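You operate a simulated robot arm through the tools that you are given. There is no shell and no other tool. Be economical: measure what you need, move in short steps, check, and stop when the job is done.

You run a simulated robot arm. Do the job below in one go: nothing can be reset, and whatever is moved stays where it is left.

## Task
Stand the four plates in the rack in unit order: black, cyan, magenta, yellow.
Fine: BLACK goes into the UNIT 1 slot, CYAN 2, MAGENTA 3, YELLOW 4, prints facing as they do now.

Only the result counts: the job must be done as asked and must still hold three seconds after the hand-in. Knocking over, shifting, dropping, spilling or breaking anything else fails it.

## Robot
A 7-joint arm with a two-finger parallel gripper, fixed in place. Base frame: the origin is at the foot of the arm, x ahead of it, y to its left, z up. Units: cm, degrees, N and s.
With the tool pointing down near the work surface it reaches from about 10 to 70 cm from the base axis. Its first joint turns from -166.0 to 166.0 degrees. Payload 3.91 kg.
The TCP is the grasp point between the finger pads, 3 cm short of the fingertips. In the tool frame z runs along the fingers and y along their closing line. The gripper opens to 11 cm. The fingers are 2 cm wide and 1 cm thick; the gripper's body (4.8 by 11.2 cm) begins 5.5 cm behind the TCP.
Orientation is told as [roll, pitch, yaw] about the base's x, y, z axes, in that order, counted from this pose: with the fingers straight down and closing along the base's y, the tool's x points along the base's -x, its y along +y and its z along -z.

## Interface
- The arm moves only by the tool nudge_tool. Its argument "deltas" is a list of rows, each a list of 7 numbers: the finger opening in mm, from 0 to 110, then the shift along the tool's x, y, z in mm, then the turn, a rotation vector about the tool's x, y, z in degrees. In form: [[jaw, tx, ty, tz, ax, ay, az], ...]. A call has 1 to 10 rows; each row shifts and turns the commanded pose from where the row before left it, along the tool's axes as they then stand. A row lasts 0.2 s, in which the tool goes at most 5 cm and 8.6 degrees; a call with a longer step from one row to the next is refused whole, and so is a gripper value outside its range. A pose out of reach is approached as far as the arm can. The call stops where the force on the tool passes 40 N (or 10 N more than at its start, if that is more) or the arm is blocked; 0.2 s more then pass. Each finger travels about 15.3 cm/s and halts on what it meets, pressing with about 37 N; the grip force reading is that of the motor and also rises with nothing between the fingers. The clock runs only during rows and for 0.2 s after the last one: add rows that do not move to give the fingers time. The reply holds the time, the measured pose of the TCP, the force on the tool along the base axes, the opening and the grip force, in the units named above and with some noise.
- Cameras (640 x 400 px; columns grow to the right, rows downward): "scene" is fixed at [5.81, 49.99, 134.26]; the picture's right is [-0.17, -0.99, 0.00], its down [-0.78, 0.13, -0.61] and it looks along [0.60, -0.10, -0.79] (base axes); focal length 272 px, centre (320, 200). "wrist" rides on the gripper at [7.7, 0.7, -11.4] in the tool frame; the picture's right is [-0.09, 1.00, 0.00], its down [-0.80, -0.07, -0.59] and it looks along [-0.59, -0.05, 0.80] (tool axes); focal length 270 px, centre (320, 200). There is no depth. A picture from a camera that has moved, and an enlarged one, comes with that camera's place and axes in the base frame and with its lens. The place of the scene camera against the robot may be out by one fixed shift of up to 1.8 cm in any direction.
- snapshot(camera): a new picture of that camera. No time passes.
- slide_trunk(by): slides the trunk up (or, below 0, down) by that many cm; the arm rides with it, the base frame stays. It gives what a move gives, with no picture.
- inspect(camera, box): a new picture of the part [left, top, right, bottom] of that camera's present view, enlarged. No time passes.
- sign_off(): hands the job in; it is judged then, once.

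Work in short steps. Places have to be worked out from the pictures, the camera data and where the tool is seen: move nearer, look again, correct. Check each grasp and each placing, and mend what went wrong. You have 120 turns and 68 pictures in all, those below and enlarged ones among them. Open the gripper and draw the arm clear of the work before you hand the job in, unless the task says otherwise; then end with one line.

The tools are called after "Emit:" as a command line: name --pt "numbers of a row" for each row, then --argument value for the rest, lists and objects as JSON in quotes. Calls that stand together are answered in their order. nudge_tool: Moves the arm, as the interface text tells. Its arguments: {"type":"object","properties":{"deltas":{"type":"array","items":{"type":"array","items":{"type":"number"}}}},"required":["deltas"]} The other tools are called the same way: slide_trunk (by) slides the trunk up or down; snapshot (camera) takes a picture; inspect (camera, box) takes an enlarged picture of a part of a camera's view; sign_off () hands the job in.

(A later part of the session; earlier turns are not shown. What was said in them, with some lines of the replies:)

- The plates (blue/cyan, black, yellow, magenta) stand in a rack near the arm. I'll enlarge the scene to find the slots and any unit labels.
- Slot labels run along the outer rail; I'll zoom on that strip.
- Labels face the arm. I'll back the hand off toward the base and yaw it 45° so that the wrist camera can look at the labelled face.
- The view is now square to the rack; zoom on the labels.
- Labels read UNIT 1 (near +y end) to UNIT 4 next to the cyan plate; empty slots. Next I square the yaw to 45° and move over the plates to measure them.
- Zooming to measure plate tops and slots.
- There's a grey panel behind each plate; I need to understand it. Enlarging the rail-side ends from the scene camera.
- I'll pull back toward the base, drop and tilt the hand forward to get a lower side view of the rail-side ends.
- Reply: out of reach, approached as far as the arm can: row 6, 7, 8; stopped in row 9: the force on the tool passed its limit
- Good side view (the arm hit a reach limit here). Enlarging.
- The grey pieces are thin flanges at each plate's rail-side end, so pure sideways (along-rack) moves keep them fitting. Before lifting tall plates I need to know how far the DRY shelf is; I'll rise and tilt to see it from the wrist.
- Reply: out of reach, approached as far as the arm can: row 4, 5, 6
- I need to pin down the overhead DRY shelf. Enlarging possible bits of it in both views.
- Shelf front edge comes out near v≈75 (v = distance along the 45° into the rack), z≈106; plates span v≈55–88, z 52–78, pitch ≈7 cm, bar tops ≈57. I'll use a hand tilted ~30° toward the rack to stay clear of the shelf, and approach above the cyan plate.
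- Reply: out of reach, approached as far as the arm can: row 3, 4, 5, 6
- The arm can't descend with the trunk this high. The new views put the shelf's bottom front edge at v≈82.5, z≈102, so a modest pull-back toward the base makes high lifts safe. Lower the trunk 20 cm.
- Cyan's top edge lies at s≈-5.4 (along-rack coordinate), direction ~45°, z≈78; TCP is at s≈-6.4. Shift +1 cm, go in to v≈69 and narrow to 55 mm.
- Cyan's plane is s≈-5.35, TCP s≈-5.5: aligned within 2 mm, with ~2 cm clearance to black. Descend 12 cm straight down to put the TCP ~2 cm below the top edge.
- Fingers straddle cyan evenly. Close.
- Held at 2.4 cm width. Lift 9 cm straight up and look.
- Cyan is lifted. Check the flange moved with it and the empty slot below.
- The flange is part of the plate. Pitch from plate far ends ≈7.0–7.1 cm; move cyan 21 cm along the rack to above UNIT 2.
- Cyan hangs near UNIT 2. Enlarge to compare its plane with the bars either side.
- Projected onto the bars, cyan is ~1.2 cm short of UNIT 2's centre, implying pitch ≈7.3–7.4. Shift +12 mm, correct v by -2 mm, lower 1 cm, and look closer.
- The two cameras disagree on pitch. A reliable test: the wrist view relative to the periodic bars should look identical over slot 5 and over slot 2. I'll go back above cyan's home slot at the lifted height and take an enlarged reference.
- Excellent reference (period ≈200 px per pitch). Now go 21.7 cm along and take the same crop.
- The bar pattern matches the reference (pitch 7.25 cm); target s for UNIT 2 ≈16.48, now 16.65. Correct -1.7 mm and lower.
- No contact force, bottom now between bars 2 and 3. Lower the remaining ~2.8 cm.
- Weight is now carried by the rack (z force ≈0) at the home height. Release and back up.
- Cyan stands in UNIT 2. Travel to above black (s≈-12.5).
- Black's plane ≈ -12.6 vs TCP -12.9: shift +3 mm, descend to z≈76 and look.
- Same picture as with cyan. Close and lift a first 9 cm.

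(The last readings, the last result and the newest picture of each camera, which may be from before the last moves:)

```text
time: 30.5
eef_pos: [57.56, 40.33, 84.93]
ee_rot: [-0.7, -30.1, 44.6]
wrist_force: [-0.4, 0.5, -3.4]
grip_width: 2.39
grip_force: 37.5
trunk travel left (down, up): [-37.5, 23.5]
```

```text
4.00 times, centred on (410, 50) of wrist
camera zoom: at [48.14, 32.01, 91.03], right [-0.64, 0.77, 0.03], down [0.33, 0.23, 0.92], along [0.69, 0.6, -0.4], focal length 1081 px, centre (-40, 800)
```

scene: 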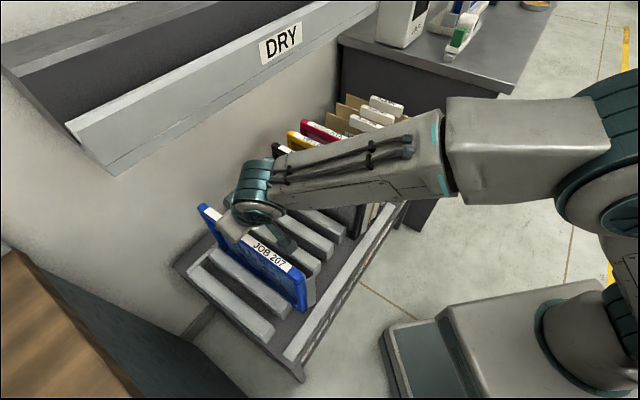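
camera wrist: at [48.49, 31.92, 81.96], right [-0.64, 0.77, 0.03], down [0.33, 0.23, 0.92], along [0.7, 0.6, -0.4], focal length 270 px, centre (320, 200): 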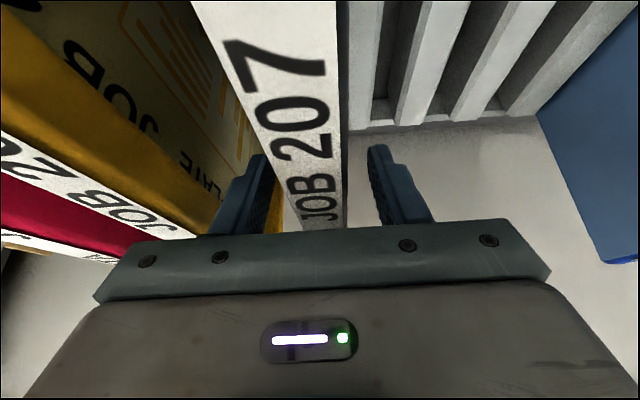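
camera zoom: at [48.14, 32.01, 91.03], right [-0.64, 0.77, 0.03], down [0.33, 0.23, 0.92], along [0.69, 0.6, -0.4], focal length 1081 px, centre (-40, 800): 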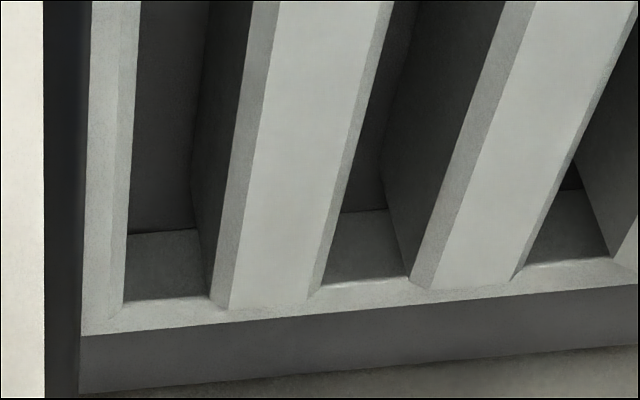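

Black is held (2.4 cm) and its crop matches the reference. Lift 8 cm more, pull back 10 cm toward the base to clear the shelf, then raise by trunk.

Emit:
nudge_tool --pt "0 -20 0 -34.6 0 0 0" --pt "0 -20 0 -34.6 0 0 0" --pt "0 28.9 0 -16.7 0 0 0" --pt "0 28.9 0 -16.7 0 0 0" --pt "0 28.9 0 -16.7 0 0 0" --pt "0 0 0 0 0 0 0"

Emit:
slide_trunk --by 12.5

Emit:
snapshot --camera "scene"

```text
time: 31.9
eef_pos: [50.68, 33.24, 93.03]
ee_rot: [-0.7, -30.1, 44.7]
wrist_force: [0.2, 1.1, -3.3]
grip_width: 2.38
grip_force: 37.2
trunk travel left (down, up): [-37.5, 23.5]
```

```text
time: 33.4
eef_pos: [50.66, 33.28, 105.37]
ee_rot: [-0.7, -30.0, 44.5]
wrist_force: [0.8, -0.2, -2.5]
grip_width: 2.39
grip_force: 37.0
trunk travel left (down, up): [-50.0, 11.0]
```

```text
22 pictures are left
```

scene: 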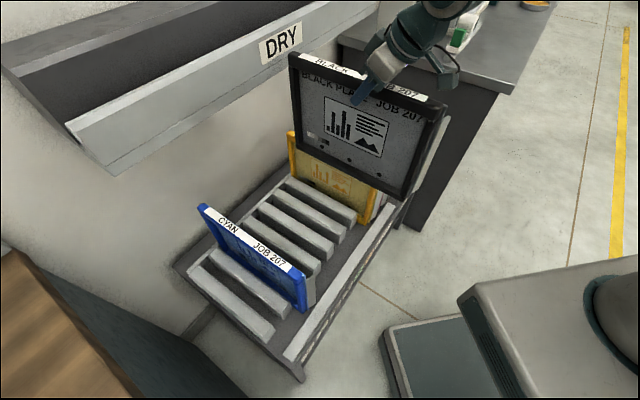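

Clear of shelf and neighbours. Traverse 36.25 cm along the rack at this height.

Emit:
nudge_tool --pt "0 0 40.3 0 0 0 0" --pt "0 0 40.3 0 0 0 0" --pt "0 0 40.3 0 0 0 0" --pt "0 0 40.3 0 0 0 0" --pt "0 0 40.3 0 0 0 0" --pt "0 0 40.3 0 0 0 0" --pt "0 0 40.3 0 0 0 0" --pt "0 0 40.3 0 0 0 0" --pt "0 0 40.3 0 0 0 0" --pt "0 0 0 0 0 0 0"

Emit:
snapshot --camera "scene"

```text
time: 35.6
eef_pos: [25.29, 59.08, 105.04]
ee_rot: [-0.6, -30.1, 44.7]
wrist_force: [0.3, -0.2, -2.9]
grip_width: 2.38
grip_force: 36.8
trunk travel left (down, up): [-50.0, 11.0]
```

```text
21 pictures are left
```

scene: 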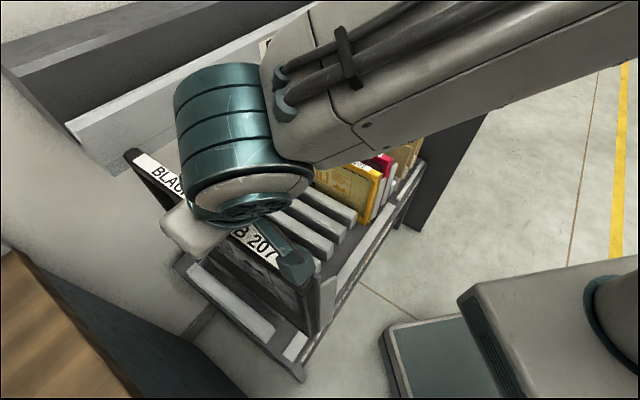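

Past cyan. Lower by trunk 12.5 cm, push forward 9.65 cm to the home depth, and lower to the reference height.

Emit:
slide_trunk --by -12.5

Emit:
nudge_tool --pt "0 -27.9 2 16.1 0 0 0" --pt "0 -27.9 0 16.1 0 0 0" --pt "0 -27.9 0 16.1 0 0 0" --pt "0 19 0 33 0 0 0" --pt "0 19 0 33 0 0 0" --pt "0 0 0 0 0 0 0"

Emit:
snapshot --camera "wrist"

Emit:
inspect --camera "wrist" --box '[330, 0, 490, 100]'

```text
time: 37.1
eef_pos: [25.38, 59.2, 92.56]
ee_rot: [-0.8, -30.1, 44.6]
wrist_force: [-0.1, -0.2, -2.3]
grip_width: 2.38
grip_force: 36.9
trunk travel left (down, up): [-37.5, 23.5]
```

```text
time: 38.5
eef_pos: [32.35, 66.01, 84.82]
ee_rot: [-0.7, -30.1, 44.6]
wrist_force: [0.3, 0.3, -3.2]
grip_width: 2.37
grip_force: 37.3
trunk travel left (down, up): [-37.5, 23.5]
```

```text
20 pictures are left
camera wrist: at [22.86, 57.8, 91.0], right [-0.64, 0.77, 0.03], down [0.33, 0.23, 0.92], along [0.69, 0.6, -0.4], focal length 270 px, centre (320, 200)
```

wrist: 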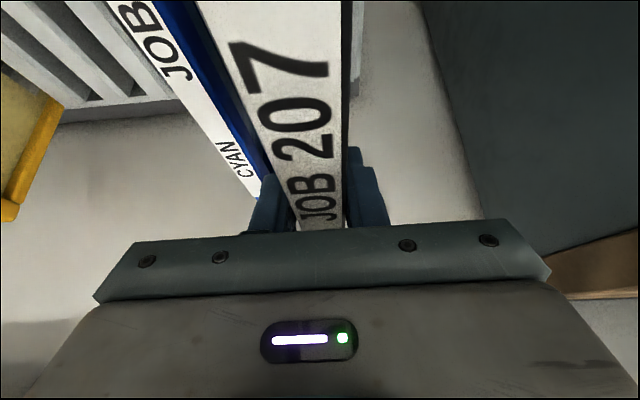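

```text
4.00 times, centred on (410, 50) of wrist
camera zoom: at [22.86, 57.8, 91.0], right [-0.64, 0.77, 0.03], down [0.33, 0.23, 0.92], along [0.69, 0.6, -0.4], focal length 1081 px, centre (-40, 800)
```

zoom: 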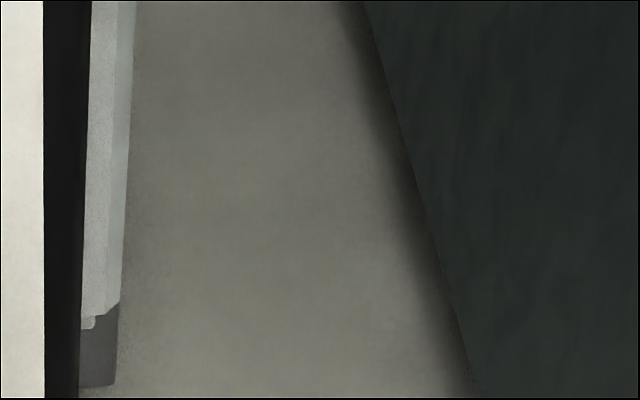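

Bar 1's edge sits exactly where the reference bar edge did (within ~1 mm). Lower in two stages.

Emit:
nudge_tool --pt "0 10 0 17.3 0 0 0" --pt "0 10 0 17.3 0 0 0" --pt "0 10 0 17.3 0 0 0" --pt "0 0 0 0 0 0 0"

Emit:
nudge_tool --pt "0 6 0 10.4 0 0 0" --pt "0 6 0 10.4 0 0 0" --pt "0 2 0 3.5 0 0 0" --pt "0 0 0 0 0 0 0"

Emit:
inspect --camera "scene" --box '[180, 190, 360, 340]'

```text
time: 39.5
eef_pos: [32.13, 66.01, 78.88]
ee_rot: [-0.7, -30.1, 44.7]
wrist_force: [-0.7, 0.0, -2.6]
grip_width: 2.38
grip_force: 37.0
trunk travel left (down, up): [-37.5, 23.5]
```

```text
time: 40.5
eef_pos: [32.29, 66.07, 76.1]
ee_rot: [-0.6, -30.0, 44.6]
wrist_force: [-0.1, 0.2, -2.5]
grip_width: 2.37
grip_force: 37.6
trunk travel left (down, up): [-37.5, 23.5]
```

```text
2.67 times, centred on (270, 265) of scene
camera zoom: at [5.81, 49.99, 134.26], right [-0.17, -0.99, 0.0], down [-0.78, 0.13, -0.61], along [0.6, -0.1, -0.79], focal length 724 px, centre (453, 27)
```

zoom: 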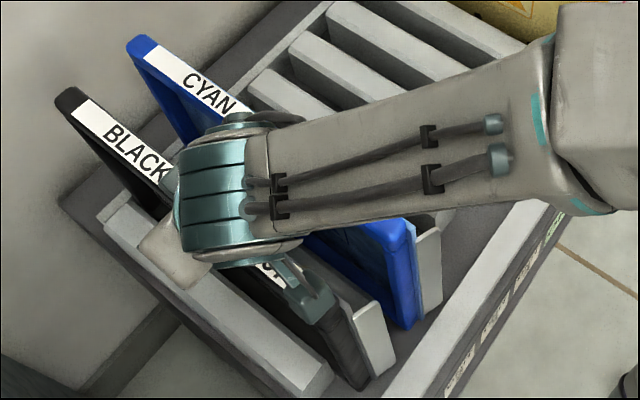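

Still carrying the weight; lower 2 mm more.

Emit:
nudge_tool --pt "0 1 0 1.8 0 0 0" --pt "0 0 0 0 0 0 0"

```text
time: 41.1
eef_pos: [32.19, 66.01, 75.98]
ee_rot: [-0.7, -30.0, 44.6]
wrist_force: [-0.4, -0.5, -2.6]
grip_width: 2.36
grip_force: 36.5
trunk travel left (down, up): [-37.5, 23.5]
```

Emit:
nudge_tool --pt "0 0.5 0 0.9 0 0 0" --pt "0 0.5 0 0.9 0 0 0" --pt "0 0 0 0 0 0 0"

```text
time: 42.0
eef_pos: [32.33, 66.02, 75.92]
ee_rot: [-0.5, -30.2, 44.6]
wrist_force: [0.0, -0.3, 9.2]
grip_width: 2.35
grip_force: 36.9
trunk travel left (down, up): [-37.5, 23.5]
```

Now seated on the rack floor (upward 9 N). Release and back up.

Emit:
nudge_tool --pt "40 0 0 0 0 0 0" --pt "55 0 0 0 0 0 0" --pt "55 0 0 0 0 0 0" --pt "55 -15 0 -26 0 0 0" --pt "55 -20 0 -34.6 0 0 0" --pt "55 -20 0 -34.6 0 0 0" --pt "55 0 0 0 0 0 0"

Emit:
snapshot --camera "wrist"

```text
time: 43.5
eef_pos: [32.04, 66.13, 86.8]
ee_rot: [-0.7, -30.1, 44.6]
wrist_force: [-0.6, 0.3, 0.4]
grip_width: 5.49
grip_force: 0.0
trunk travel left (down, up): [-37.5, 23.5]
```

```text
17 pictures are left
camera wrist: at [22.62, 57.85, 92.82], right [-0.64, 0.77, 0.03], down [0.33, 0.23, 0.92], along [0.69, 0.6, -0.4], focal length 270 px, centre (320, 200)
```

wrist: 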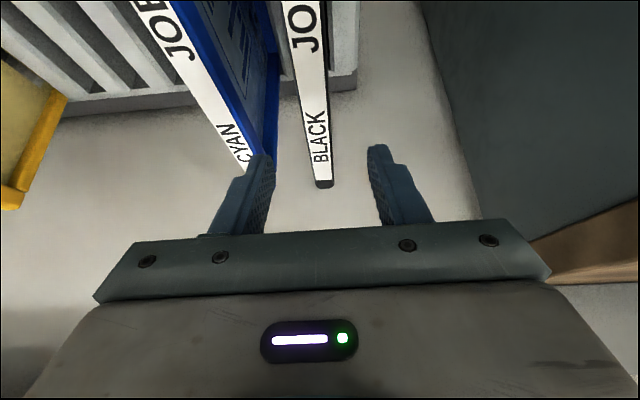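

Black stands in UNIT 1. Travel to above yellow (s≈-19.7).

Emit:
nudge_tool --pt "55 0 -43.8 0 0 0 0" --pt "55 0 -43.8 0 0 0 0" --pt "55 0 -43.8 0 0 0 0" --pt "55 0 -43.8 0 0 0 0" --pt "55 0 -43.8 0 0 0 0" --pt "55 0 -43.8 0 0 0 0" --pt "55 0 -43.8 0 0 0 0" --pt "55 0 -43.8 0 0 0 0" --pt "55 0 -43.8 0 0 0 0" --pt "55 0 -43.8 0 0 0 0"

Emit:
snapshot --camera "wrist"

```text
time: 45.8
eef_pos: [63.12, 34.64, 87.08]
ee_rot: [-0.8, -30.2, 44.6]
wrist_force: [0.3, 0.3, -0.3]
grip_width: 5.49
grip_force: 0.0
trunk travel left (down, up): [-37.5, 23.5]
```

```text
16 pictures are left
camera wrist: at [53.58, 26.4, 93.15], right [-0.64, 0.77, 0.03], down [0.33, 0.23, 0.92], along [0.7, 0.6, -0.4], focal length 270 px, centre (320, 200)
```

wrist: 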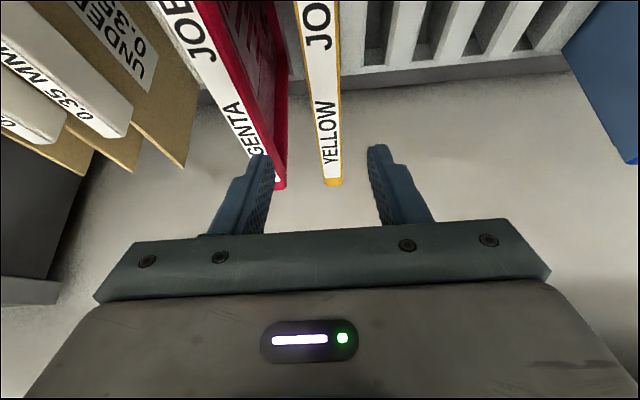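

Yellow's plane is ~4 mm to the +s side. Correct and descend to z≈75.95.

Emit:
nudge_tool --pt "55 -1 4 0.5 0 0 0" --pt "55 18.5 0 32 0 0 0" --pt "55 18.5 0 32 0 0 0" --pt "55 18.5 0 32 0 0 0" --pt "55 0 0 0 0 0 0"

Emit:
snapshot --camera "wrist"

```text
time: 47.0
eef_pos: [62.83, 35.08, 76.06]
ee_rot: [-0.6, -30.0, 44.6]
wrist_force: [-0.2, 0.1, -0.8]
grip_width: 5.49
grip_force: 0.0
trunk travel left (down, up): [-37.5, 23.5]
```

```text
15 pictures are left
camera wrist: at [53.29, 26.88, 82.0], right [-0.64, 0.77, 0.03], down [0.33, 0.23, 0.92], along [0.69, 0.6, -0.4], focal length 270 px, centre (320, 200)
```

wrist: 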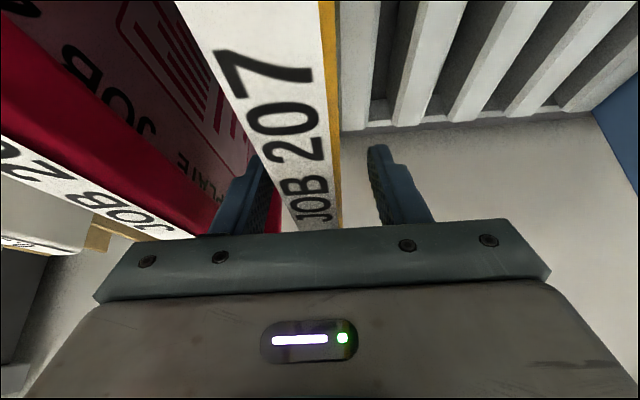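

Slightly off (~2 mm); shift -2 mm, close, then lift 9 cm.

Emit:
nudge_tool --pt "55 0 -2 0 0 0 0" --pt "25 0 0 0 0 0 0" --pt "10 0 0 0 0 0 0" --pt "0 0 0 0 0 0 0" --pt "0 0 0 0 0 0 0"

Emit:
nudge_tool --pt "0 -15 0 -26 0 0 0" --pt "0 -15 0 -26 0 0 0" --pt "0 -15 0 -26 0 0 0" --pt "0 0 0 0 0 0 0"

Emit:
inspect --camera "wrist" --box '[330, 0, 490, 100]'

```text
time: 48.1
eef_pos: [62.93, 34.97, 76.08]
ee_rot: [-0.7, -30.1, 44.6]
wrist_force: [-1.5, 1.1, 0.0]
grip_width: 2.39
grip_force: 36.8
trunk travel left (down, up): [-37.5, 23.5]
```

```text
time: 49.1
eef_pos: [62.92, 34.91, 85.23]
ee_rot: [-0.8, -30.0, 44.7]
wrist_force: [-0.4, -0.2, -3.3]
grip_width: 2.37
grip_force: 37.4
trunk travel left (down, up): [-37.5, 23.5]
```

```text
4.00 times, centred on (410, 50) of wrist
camera zoom: at [53.47, 26.66, 91.21], right [-0.64, 0.77, 0.03], down [0.33, 0.23, 0.92], along [0.7, 0.6, -0.4], focal length 1081 px, centre (-40, 800)
```

zoom: 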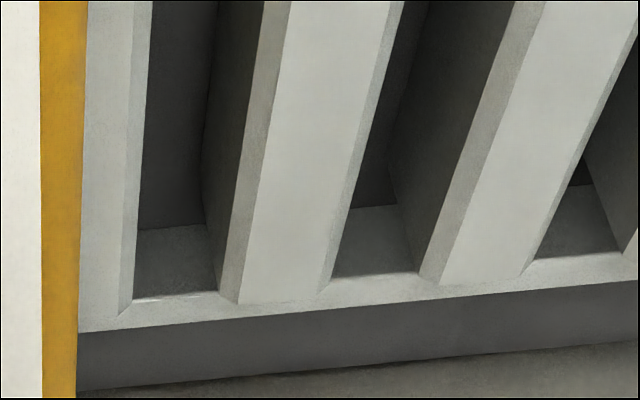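

Yellow held. Its seat was ~3 mm to the -s side of its slot; move +22.0 cm to UNIT 4 and check the crop against the reference.

Emit:
nudge_tool --pt "0 0 31.4 0 0 0 0" --pt "0 0 31.4 0 0 0 0" --pt "0 0 31.4 0 0 0 0" --pt "0 0 31.4 0 0 0 0" --pt "0 0 31.4 0 0 0 0" --pt "0 0 31.4 0 0 0 0" --pt "0 0 31.4 0 0 0 0" --pt "0 0 0 0 0 0 0"

Emit:
inspect --camera "wrist" --box '[330, 0, 490, 100]'

```text
time: 51.0
eef_pos: [47.34, 50.67, 84.78]
ee_rot: [-0.7, -30.2, 44.6]
wrist_force: [0.2, 0.3, -3.0]
grip_width: 2.39
grip_force: 37.0
trunk travel left (down, up): [-37.5, 23.5]
```

```text
4.00 times, centred on (410, 50) of wrist
camera zoom: at [37.88, 42.46, 90.93], right [-0.64, 0.77, 0.03], down [0.33, 0.23, 0.92], along [0.7, 0.6, -0.4], focal length 1081 px, centre (-40, 800)
```

zoom: 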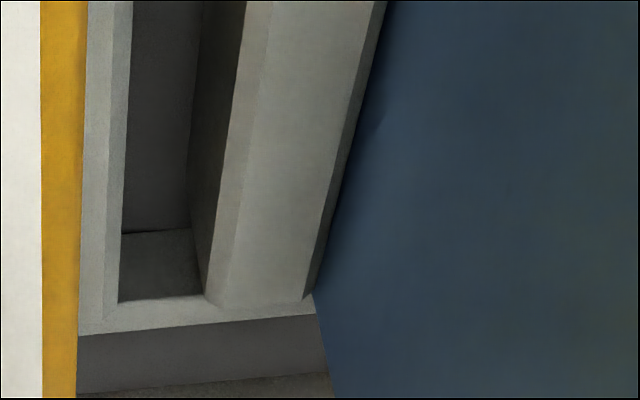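

About 2 mm too far; correct and lower into UNIT 4.

Emit:
nudge_tool --pt "0 0 -2 0 0 0 0" --pt "0 10 0 17.3 0 0 0" --pt "0 10 0 17.3 0 0 0" --pt "0 10 0 17.3 0 0 0" --pt "0 0 0 0 0 0 0"

Emit:
nudge_tool --pt "0 6 0 10.4 0 0 0" --pt "0 6 0 10.4 0 0 0" --pt "0 2 0 3.5 0 0 0" --pt "0 0 0 0 0 0 0"

```text
time: 52.1
eef_pos: [47.44, 50.57, 78.87]
ee_rot: [-0.6, -30.1, 44.7]
wrist_force: [-0.6, -0.1, -3.7]
grip_width: 2.39
grip_force: 37.2
trunk travel left (down, up): [-37.5, 23.5]
```

```text
time: 53.1
eef_pos: [47.62, 50.53, 76.08]
ee_rot: [-0.7, -30.1, 44.6]
wrist_force: [0.6, 0.4, -2.3]
grip_width: 2.38
grip_force: 37.0
trunk travel left (down, up): [-37.5, 23.5]
```

Still carrying; lower another 1–2 mm until it bears.

Emit:
nudge_tool --pt "0 0.5 0 0.9 0 0 0" --pt "0 0.5 0 0.9 0 0 0" --pt "0 0 0 0 0 0 0"

```text
time: 54.0
eef_pos: [47.61, 50.52, 75.98]
ee_rot: [-0.8, -30.3, 44.6]
wrist_force: [-0.6, -0.7, 15.1]
grip_width: 2.37
grip_force: 37.3
trunk travel left (down, up): [-37.5, 23.5]
```

Seated. Release and back up.

Emit:
nudge_tool --pt "40 0 0 0 0 0 0" --pt "55 0 0 0 0 0 0" --pt "55 0 0 0 0 0 0" --pt "55 -15 0 -26 0 0 0" --pt "55 -20 0 -34.6 0 0 0" --pt "55 -20 0 -34.6 0 0 0" --pt "55 0 0 0 0 0 0"

Emit:
nudge_tool --pt "55 0 -41.3 0 0 0 0" --pt "55 0 -41.3 0 0 0 0" --pt "55 0 -41.3 0 0 0 0" --pt "55 0 -41.3 0 0 0 0" --pt "55 0 -41.3 0 0 0 0" --pt "55 0 -41.3 0 0 0 0" --pt "55 0 -41.3 0 0 0 0" --pt "55 0 0 0 0 0 0"

Emit:
snapshot --camera "wrist"

Emit:
snapshot --camera "scene"

```text
time: 55.5
eef_pos: [47.61, 50.61, 86.86]
ee_rot: [-0.7, -30.1, 44.6]
wrist_force: [0.0, 0.6, 0.4]
grip_width: 5.47
grip_force: 0.0
trunk travel left (down, up): [-37.5, 23.5]
```

```text
time: 57.4
eef_pos: [67.83, 29.91, 87.28]
ee_rot: [-0.7, -30.0, 44.7]
wrist_force: [-0.3, 0.4, 0.2]
grip_width: 5.48
grip_force: 0.1
trunk travel left (down, up): [-37.5, 23.5]
```

```text
12 pictures are left
camera wrist: at [58.24, 21.62, 93.33], right [-0.64, 0.77, 0.03], down [0.33, 0.23, 0.92], along [0.69, 0.6, -0.4], focal length 270 px, centre (320, 200)
```

wrist: 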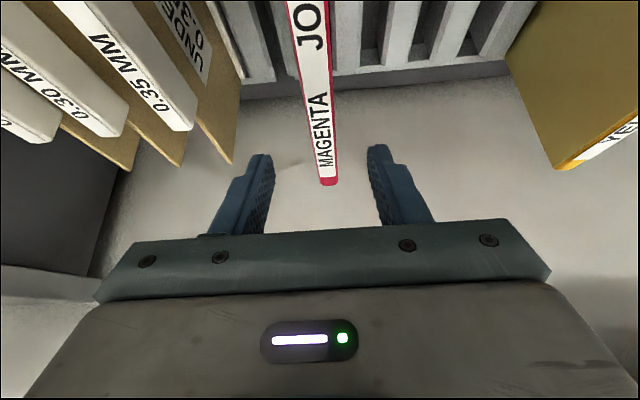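

```text
11 pictures are left
```

scene: 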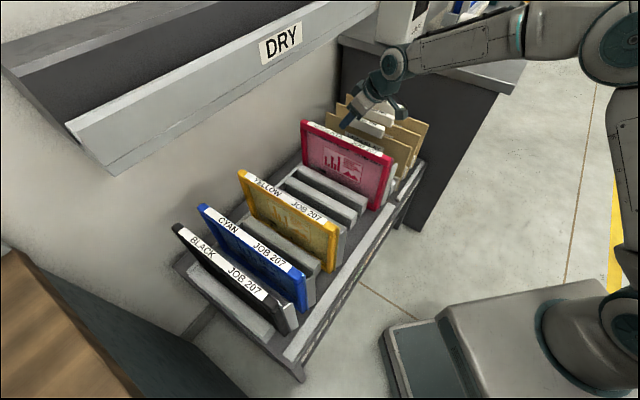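

Black, cyan, yellow stand as wanted. Magenta is aligned under the hand, underlays are well clear (tab edge s≈-36 to -38). Descend.

Emit:
nudge_tool --pt "55 -1 0 0.5 0 0 0" --pt "55 18.8 0 32.5 0 0 0" --pt "55 18.8 0 32.5 0 0 0" --pt "55 18.8 0 32.5 0 0 0" --pt "55 0 0 0 0 0 0"

Emit:
snapshot --camera "wrist"

```text
time: 58.5
eef_pos: [67.81, 30.1, 75.96]
ee_rot: [-0.7, -30.2, 44.5]
wrist_force: [0.4, 0.3, 0.1]
grip_width: 5.49
grip_force: 0.1
trunk travel left (down, up): [-37.5, 23.5]
```

```text
10 pictures are left
camera wrist: at [58.38, 21.83, 82.07], right [-0.64, 0.77, 0.03], down [0.33, 0.23, 0.92], along [0.69, 0.6, -0.4], focal length 270 px, centre (320, 200)
```

wrist: 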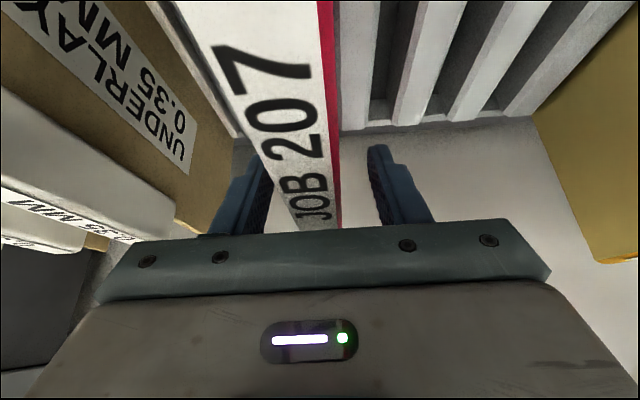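

Same ~2 mm offset as yellow: shift -2 mm, close and lift 9 cm.

Emit:
nudge_tool --pt "55 0 -2 0 0 0 0" --pt "25 0 0 0 0 0 0" --pt "10 0 0 0 0 0 0" --pt "0 0 0 0 0 0 0" --pt "0 0 0 0 0 0 0"

Emit:
nudge_tool --pt "0 -15 0 -26 0 0 0" --pt "0 -15 0 -26 0 0 0" --pt "0 -15 0 -26 0 0 0" --pt "0 0 0 0 0 0 0"

Emit:
inspect --camera "wrist" --box '[330, 0, 490, 100]'

```text
time: 59.8
eef_pos: [67.94, 29.83, 75.88]
ee_rot: [-0.8, -30.1, 44.5]
wrist_force: [-2.0, 0.9, 0.5]
grip_width: 2.4
grip_force: 36.8
trunk travel left (down, up): [-37.5, 23.5]
```

```text
time: 60.8
eef_pos: [67.74, 29.63, 84.88]
ee_rot: [-0.7, -30.2, 44.6]
wrist_force: [-0.3, -0.3, -2.8]
grip_width: 2.38
grip_force: 37.1
trunk travel left (down, up): [-37.5, 23.5]
```

```text
4.00 times, centred on (410, 50) of wrist
camera zoom: at [58.32, 21.42, 90.99], right [-0.64, 0.77, 0.03], down [0.33, 0.23, 0.92], along [0.7, 0.6, -0.4], focal length 1081 px, centre (-40, 800)
```

zoom: 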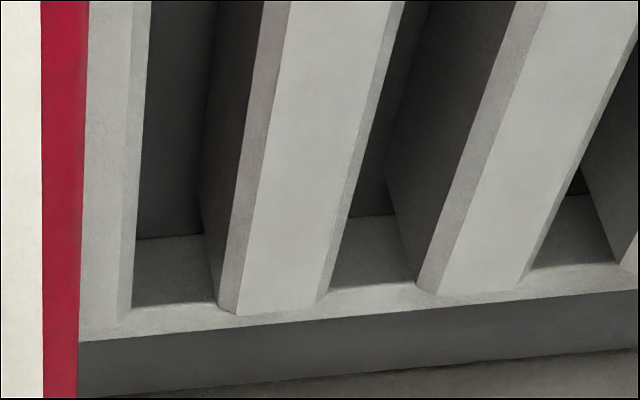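

Magenta held. Lift 8 more, pull back 10 cm, and raise with the trunk.

Emit:
nudge_tool --pt "0 -20 0 -34.6 0 0 0" --pt "0 -20 0 -34.6 0 0 0" --pt "0 28.9 0 -16.7 0 0 0" --pt "0 28.9 0 -16.7 0 0 0" --pt "0 28.9 0 -16.7 0 0 0" --pt "0 0 0 0 0 0 0"

Emit:
slide_trunk --by 12.7

Emit:
nudge_tool --pt "0 0 40.6 0 0 0 0" --pt "0 0 40.6 0 0 0 0" --pt "0 0 40.6 0 0 0 0" --pt "0 0 40.6 0 0 0 0" --pt "0 0 40.6 0 0 0 0" --pt "0 0 40.6 0 0 0 0" --pt "0 0 40.6 0 0 0 0" --pt "0 0 40.6 0 0 0 0" --pt "0 0 40.6 0 0 0 0" --pt "0 0 0 0 0 0 0"

Emit:
snapshot --camera "scene"

```text
time: 62.1
eef_pos: [60.65, 22.66, 93.11]
ee_rot: [-0.6, -30.1, 44.7]
wrist_force: [0.0, -1.0, -3.0]
grip_width: 2.38
grip_force: 37.2
trunk travel left (down, up): [-37.5, 23.5]
```

```text
time: 63.7
eef_pos: [60.71, 22.84, 105.67]
ee_rot: [-0.8, -30.1, 44.6]
wrist_force: [-0.1, 0.0, -3.1]
grip_width: 2.34
grip_force: 37.1
trunk travel left (down, up): [-50.2, 10.8]
```

```text
time: 65.9
eef_pos: [34.93, 48.83, 105.26]
ee_rot: [-0.7, -30.1, 44.6]
wrist_force: [0.2, 0.3, -4.0]
grip_width: 2.37
grip_force: 37.4
trunk travel left (down, up): [-50.2, 10.8]
```

```text
8 pictures are left
```

scene: 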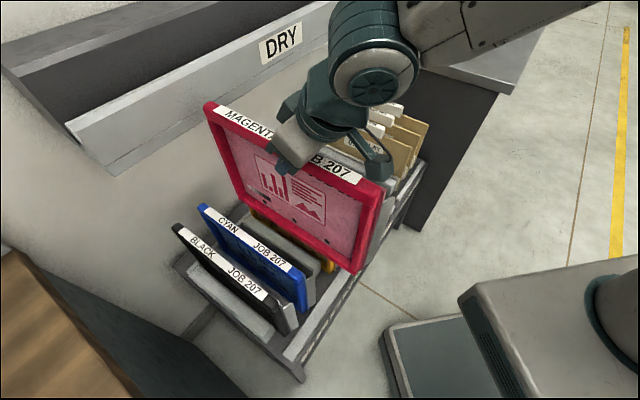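

s≈9.8, target ≈9.4; correct -4 mm, lower by trunk (2+ cm clearance each side), push forward to home depth, and check the crop.

Emit:
nudge_tool --pt "0 0 -4 0 0 0 0" --pt "0 0 0 0 0 0 0"

Emit:
slide_trunk --by -12.7

Emit:
nudge_tool --pt "0 -28.9 0 16.7 0 0 0" --pt "0 -28.9 0 16.7 0 0 0" --pt "0 -28.9 0 16.7 0 0 0" --pt "0 19 0 33 0 0 0" --pt "0 19 0 33 0 0 0" --pt "0 0 0 0 0 0 0"

Emit:
inspect --camera "wrist" --box '[330, 0, 490, 100]'

```text
time: 66.5
eef_pos: [35.2, 48.41, 105.38]
ee_rot: [-0.7, -30.1, 44.6]
wrist_force: [0.8, 0.1, -3.1]
grip_width: 2.39
grip_force: 37.0
trunk travel left (down, up): [-50.2, 10.8]
```

```text
time: 68.1
eef_pos: [35.15, 48.48, 92.61]
ee_rot: [-0.6, -30.1, 44.5]
wrist_force: [0.0, -0.5, -2.9]
grip_width: 2.36
grip_force: 36.8
trunk travel left (down, up): [-37.5, 23.5]
```

```text
time: 69.5
eef_pos: [42.66, 55.45, 85.03]
ee_rot: [-0.7, -30.1, 44.6]
wrist_force: [0.1, 0.3, -3.0]
grip_width: 2.38
grip_force: 37.0
trunk travel left (down, up): [-37.5, 23.5]
```

```text
4.00 times, centred on (410, 50) of wrist
camera zoom: at [33.12, 47.16, 91.09], right [-0.64, 0.77, 0.03], down [0.33, 0.23, 0.92], along [0.69, 0.6, -0.4], focal length 1081 px, centre (-40, 800)
```

zoom: 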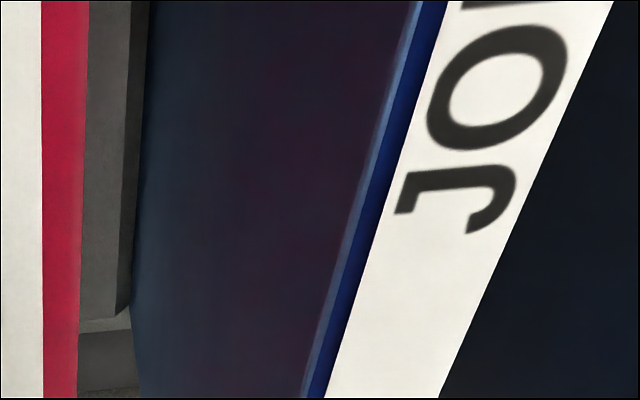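

About 2–3 mm short in s and ~2 mm deep in v; correct, then lower in two stages.

Emit:
nudge_tool --pt "0 1.7 2.3 -1 0 0 0" --pt "0 10 0 17.3 0 0 0" --pt "0 10 0 17.3 0 0 0" --pt "0 10 0 17.3 0 0 0" --pt "0 0 0 0 0 0 0"

Emit:
nudge_tool --pt "0 6 0 10.4 0 0 0" --pt "0 6 0 10.4 0 0 0" --pt "0 2 0 3.5 0 0 0" --pt "0 0 0 0 0 0 0"

```text
time: 70.7
eef_pos: [42.18, 55.38, 79.07]
ee_rot: [-0.7, -30.1, 44.6]
wrist_force: [-0.9, -0.2, -3.0]
grip_width: 2.36
grip_force: 36.4
trunk travel left (down, up): [-37.5, 23.5]
```

```text
time: 71.7
eef_pos: [42.29, 55.46, 76.25]
ee_rot: [-0.7, -30.1, 44.6]
wrist_force: [-0.7, 0.1, -2.3]
grip_width: 2.37
grip_force: 36.7
trunk travel left (down, up): [-37.5, 23.5]
```

No side forces; lower the last ~3 mm gently.

Emit:
nudge_tool --pt "0 1 0 1.7 0 0 0" --pt "0 0.5 0 0.9 0 0 0" --pt "0 0 0 0 0 0 0"

```text
time: 72.5
eef_pos: [42.3, 55.4, 75.92]
ee_rot: [-0.7, -30.2, 44.6]
wrist_force: [0.6, 0.1, 6.9]
grip_width: 2.36
grip_force: 37.4
trunk travel left (down, up): [-37.5, 23.5]
```

Seated (+7 N). Release, rise and draw back toward the base.

Emit:
nudge_tool --pt "40 0 0 0 0 0 0" --pt "52 0 0 0 0 0 0" --pt "52 0 0 0 0 0 0" --pt "52 -15 0 -26 0 0 0" --pt "52 -20 0 -34.6 0 0 0" --pt "52 -20 0 -34.6 0 0 0" --pt "52 34.6 0 -20 0 0 0" --pt "52 34.6 0 -20 0 0 0" --pt "52 34.6 0 -20 0 0 0" --pt "52 0 0 0 0 0 0"

Emit:
slide_trunk --by 18

Emit:
nudge_tool --pt "52 34.6 -25 -20 0 0 0" --pt "52 0 -45 0 0 0 0" --pt "52 0 -45 0 0 0 0" --pt "52 0 -45 0 0 0 0" --pt "52 0 -45 0 0 0 0" --pt "52 0 0 0 0 0 0"

Emit:
snapshot --camera "scene"

Emit:
snapshot --camera "wrist"

```text
time: 74.7
eef_pos: [33.53, 47.19, 86.88]
ee_rot: [-0.7, -30.1, 44.5]
wrist_force: [-0.5, -0.3, 0.6]
grip_width: 5.17
grip_force: 0.1
trunk travel left (down, up): [-37.5, 23.5]
```

```text
time: 76.7
eef_pos: [33.61, 47.02, 104.8]
ee_rot: [-0.6, -30.0, 44.7]
wrist_force: [-0.2, -1.2, 0.0]
grip_width: 5.2
grip_force: 0.1
trunk travel left (down, up): [-55.5, 5.5]
```

```text
time: 78.1
eef_pos: [44.83, 29.49, 105.16]
ee_rot: [-0.7, -30.1, 44.8]
wrist_force: [0.5, 0.1, 0.4]
grip_width: 5.18
grip_force: 0.0
trunk travel left (down, up): [-55.5, 5.5]
```

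```text
6 pictures are left
```

scene: 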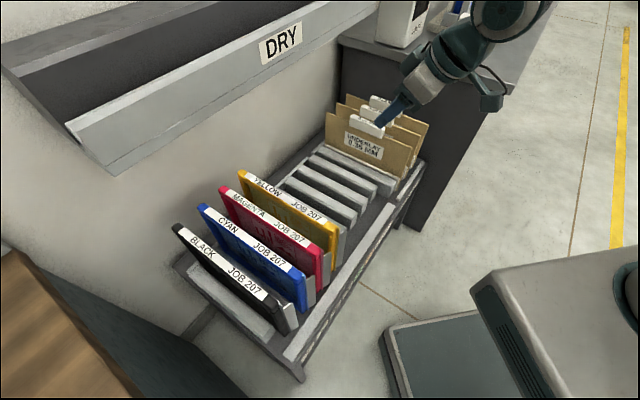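

```text
5 pictures are left
camera wrist: at [35.28, 21.17, 111.16], right [-0.64, 0.77, 0.03], down [0.32, 0.23, 0.92], along [0.69, 0.6, -0.4], focal length 270 px, centre (320, 200)
```

wrist: 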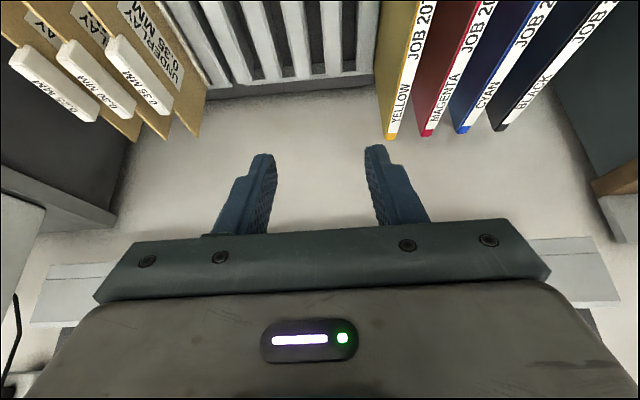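

All four stand evenly spaced in order. One enlarged check that each is seated, before handing in.

Emit:
inspect --camera "scene" --box '[160, 160, 370, 390]'

```text
1.74 times, centred on (265, 275) of scene
camera zoom: at [5.81, 49.99, 134.26], right [-0.17, -0.99, 0.0], down [-0.78, 0.13, -0.61], along [0.6, -0.1, -0.79], focal length 472 px, centre (416, 70)
```

zoom: 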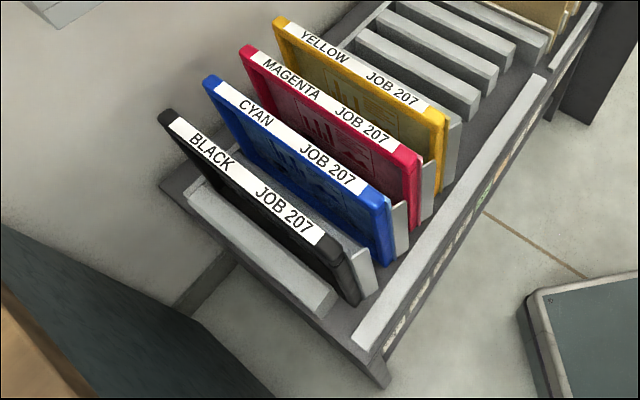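

The plates stand upright in UNIT 1–4 as black, cyan, magenta, yellow, with prints facing as before; the gripper is open and clear. Hand in.

Emit:
sign_off

```text
The job is handed in.
```

The four plates stand in the rack with BLACK in UNIT 1, CYAN in 2, MAGENTA in 3 and YELLOW in 4, prints facing as before; the gripper is open, the arm is clear, and the job is handed in.
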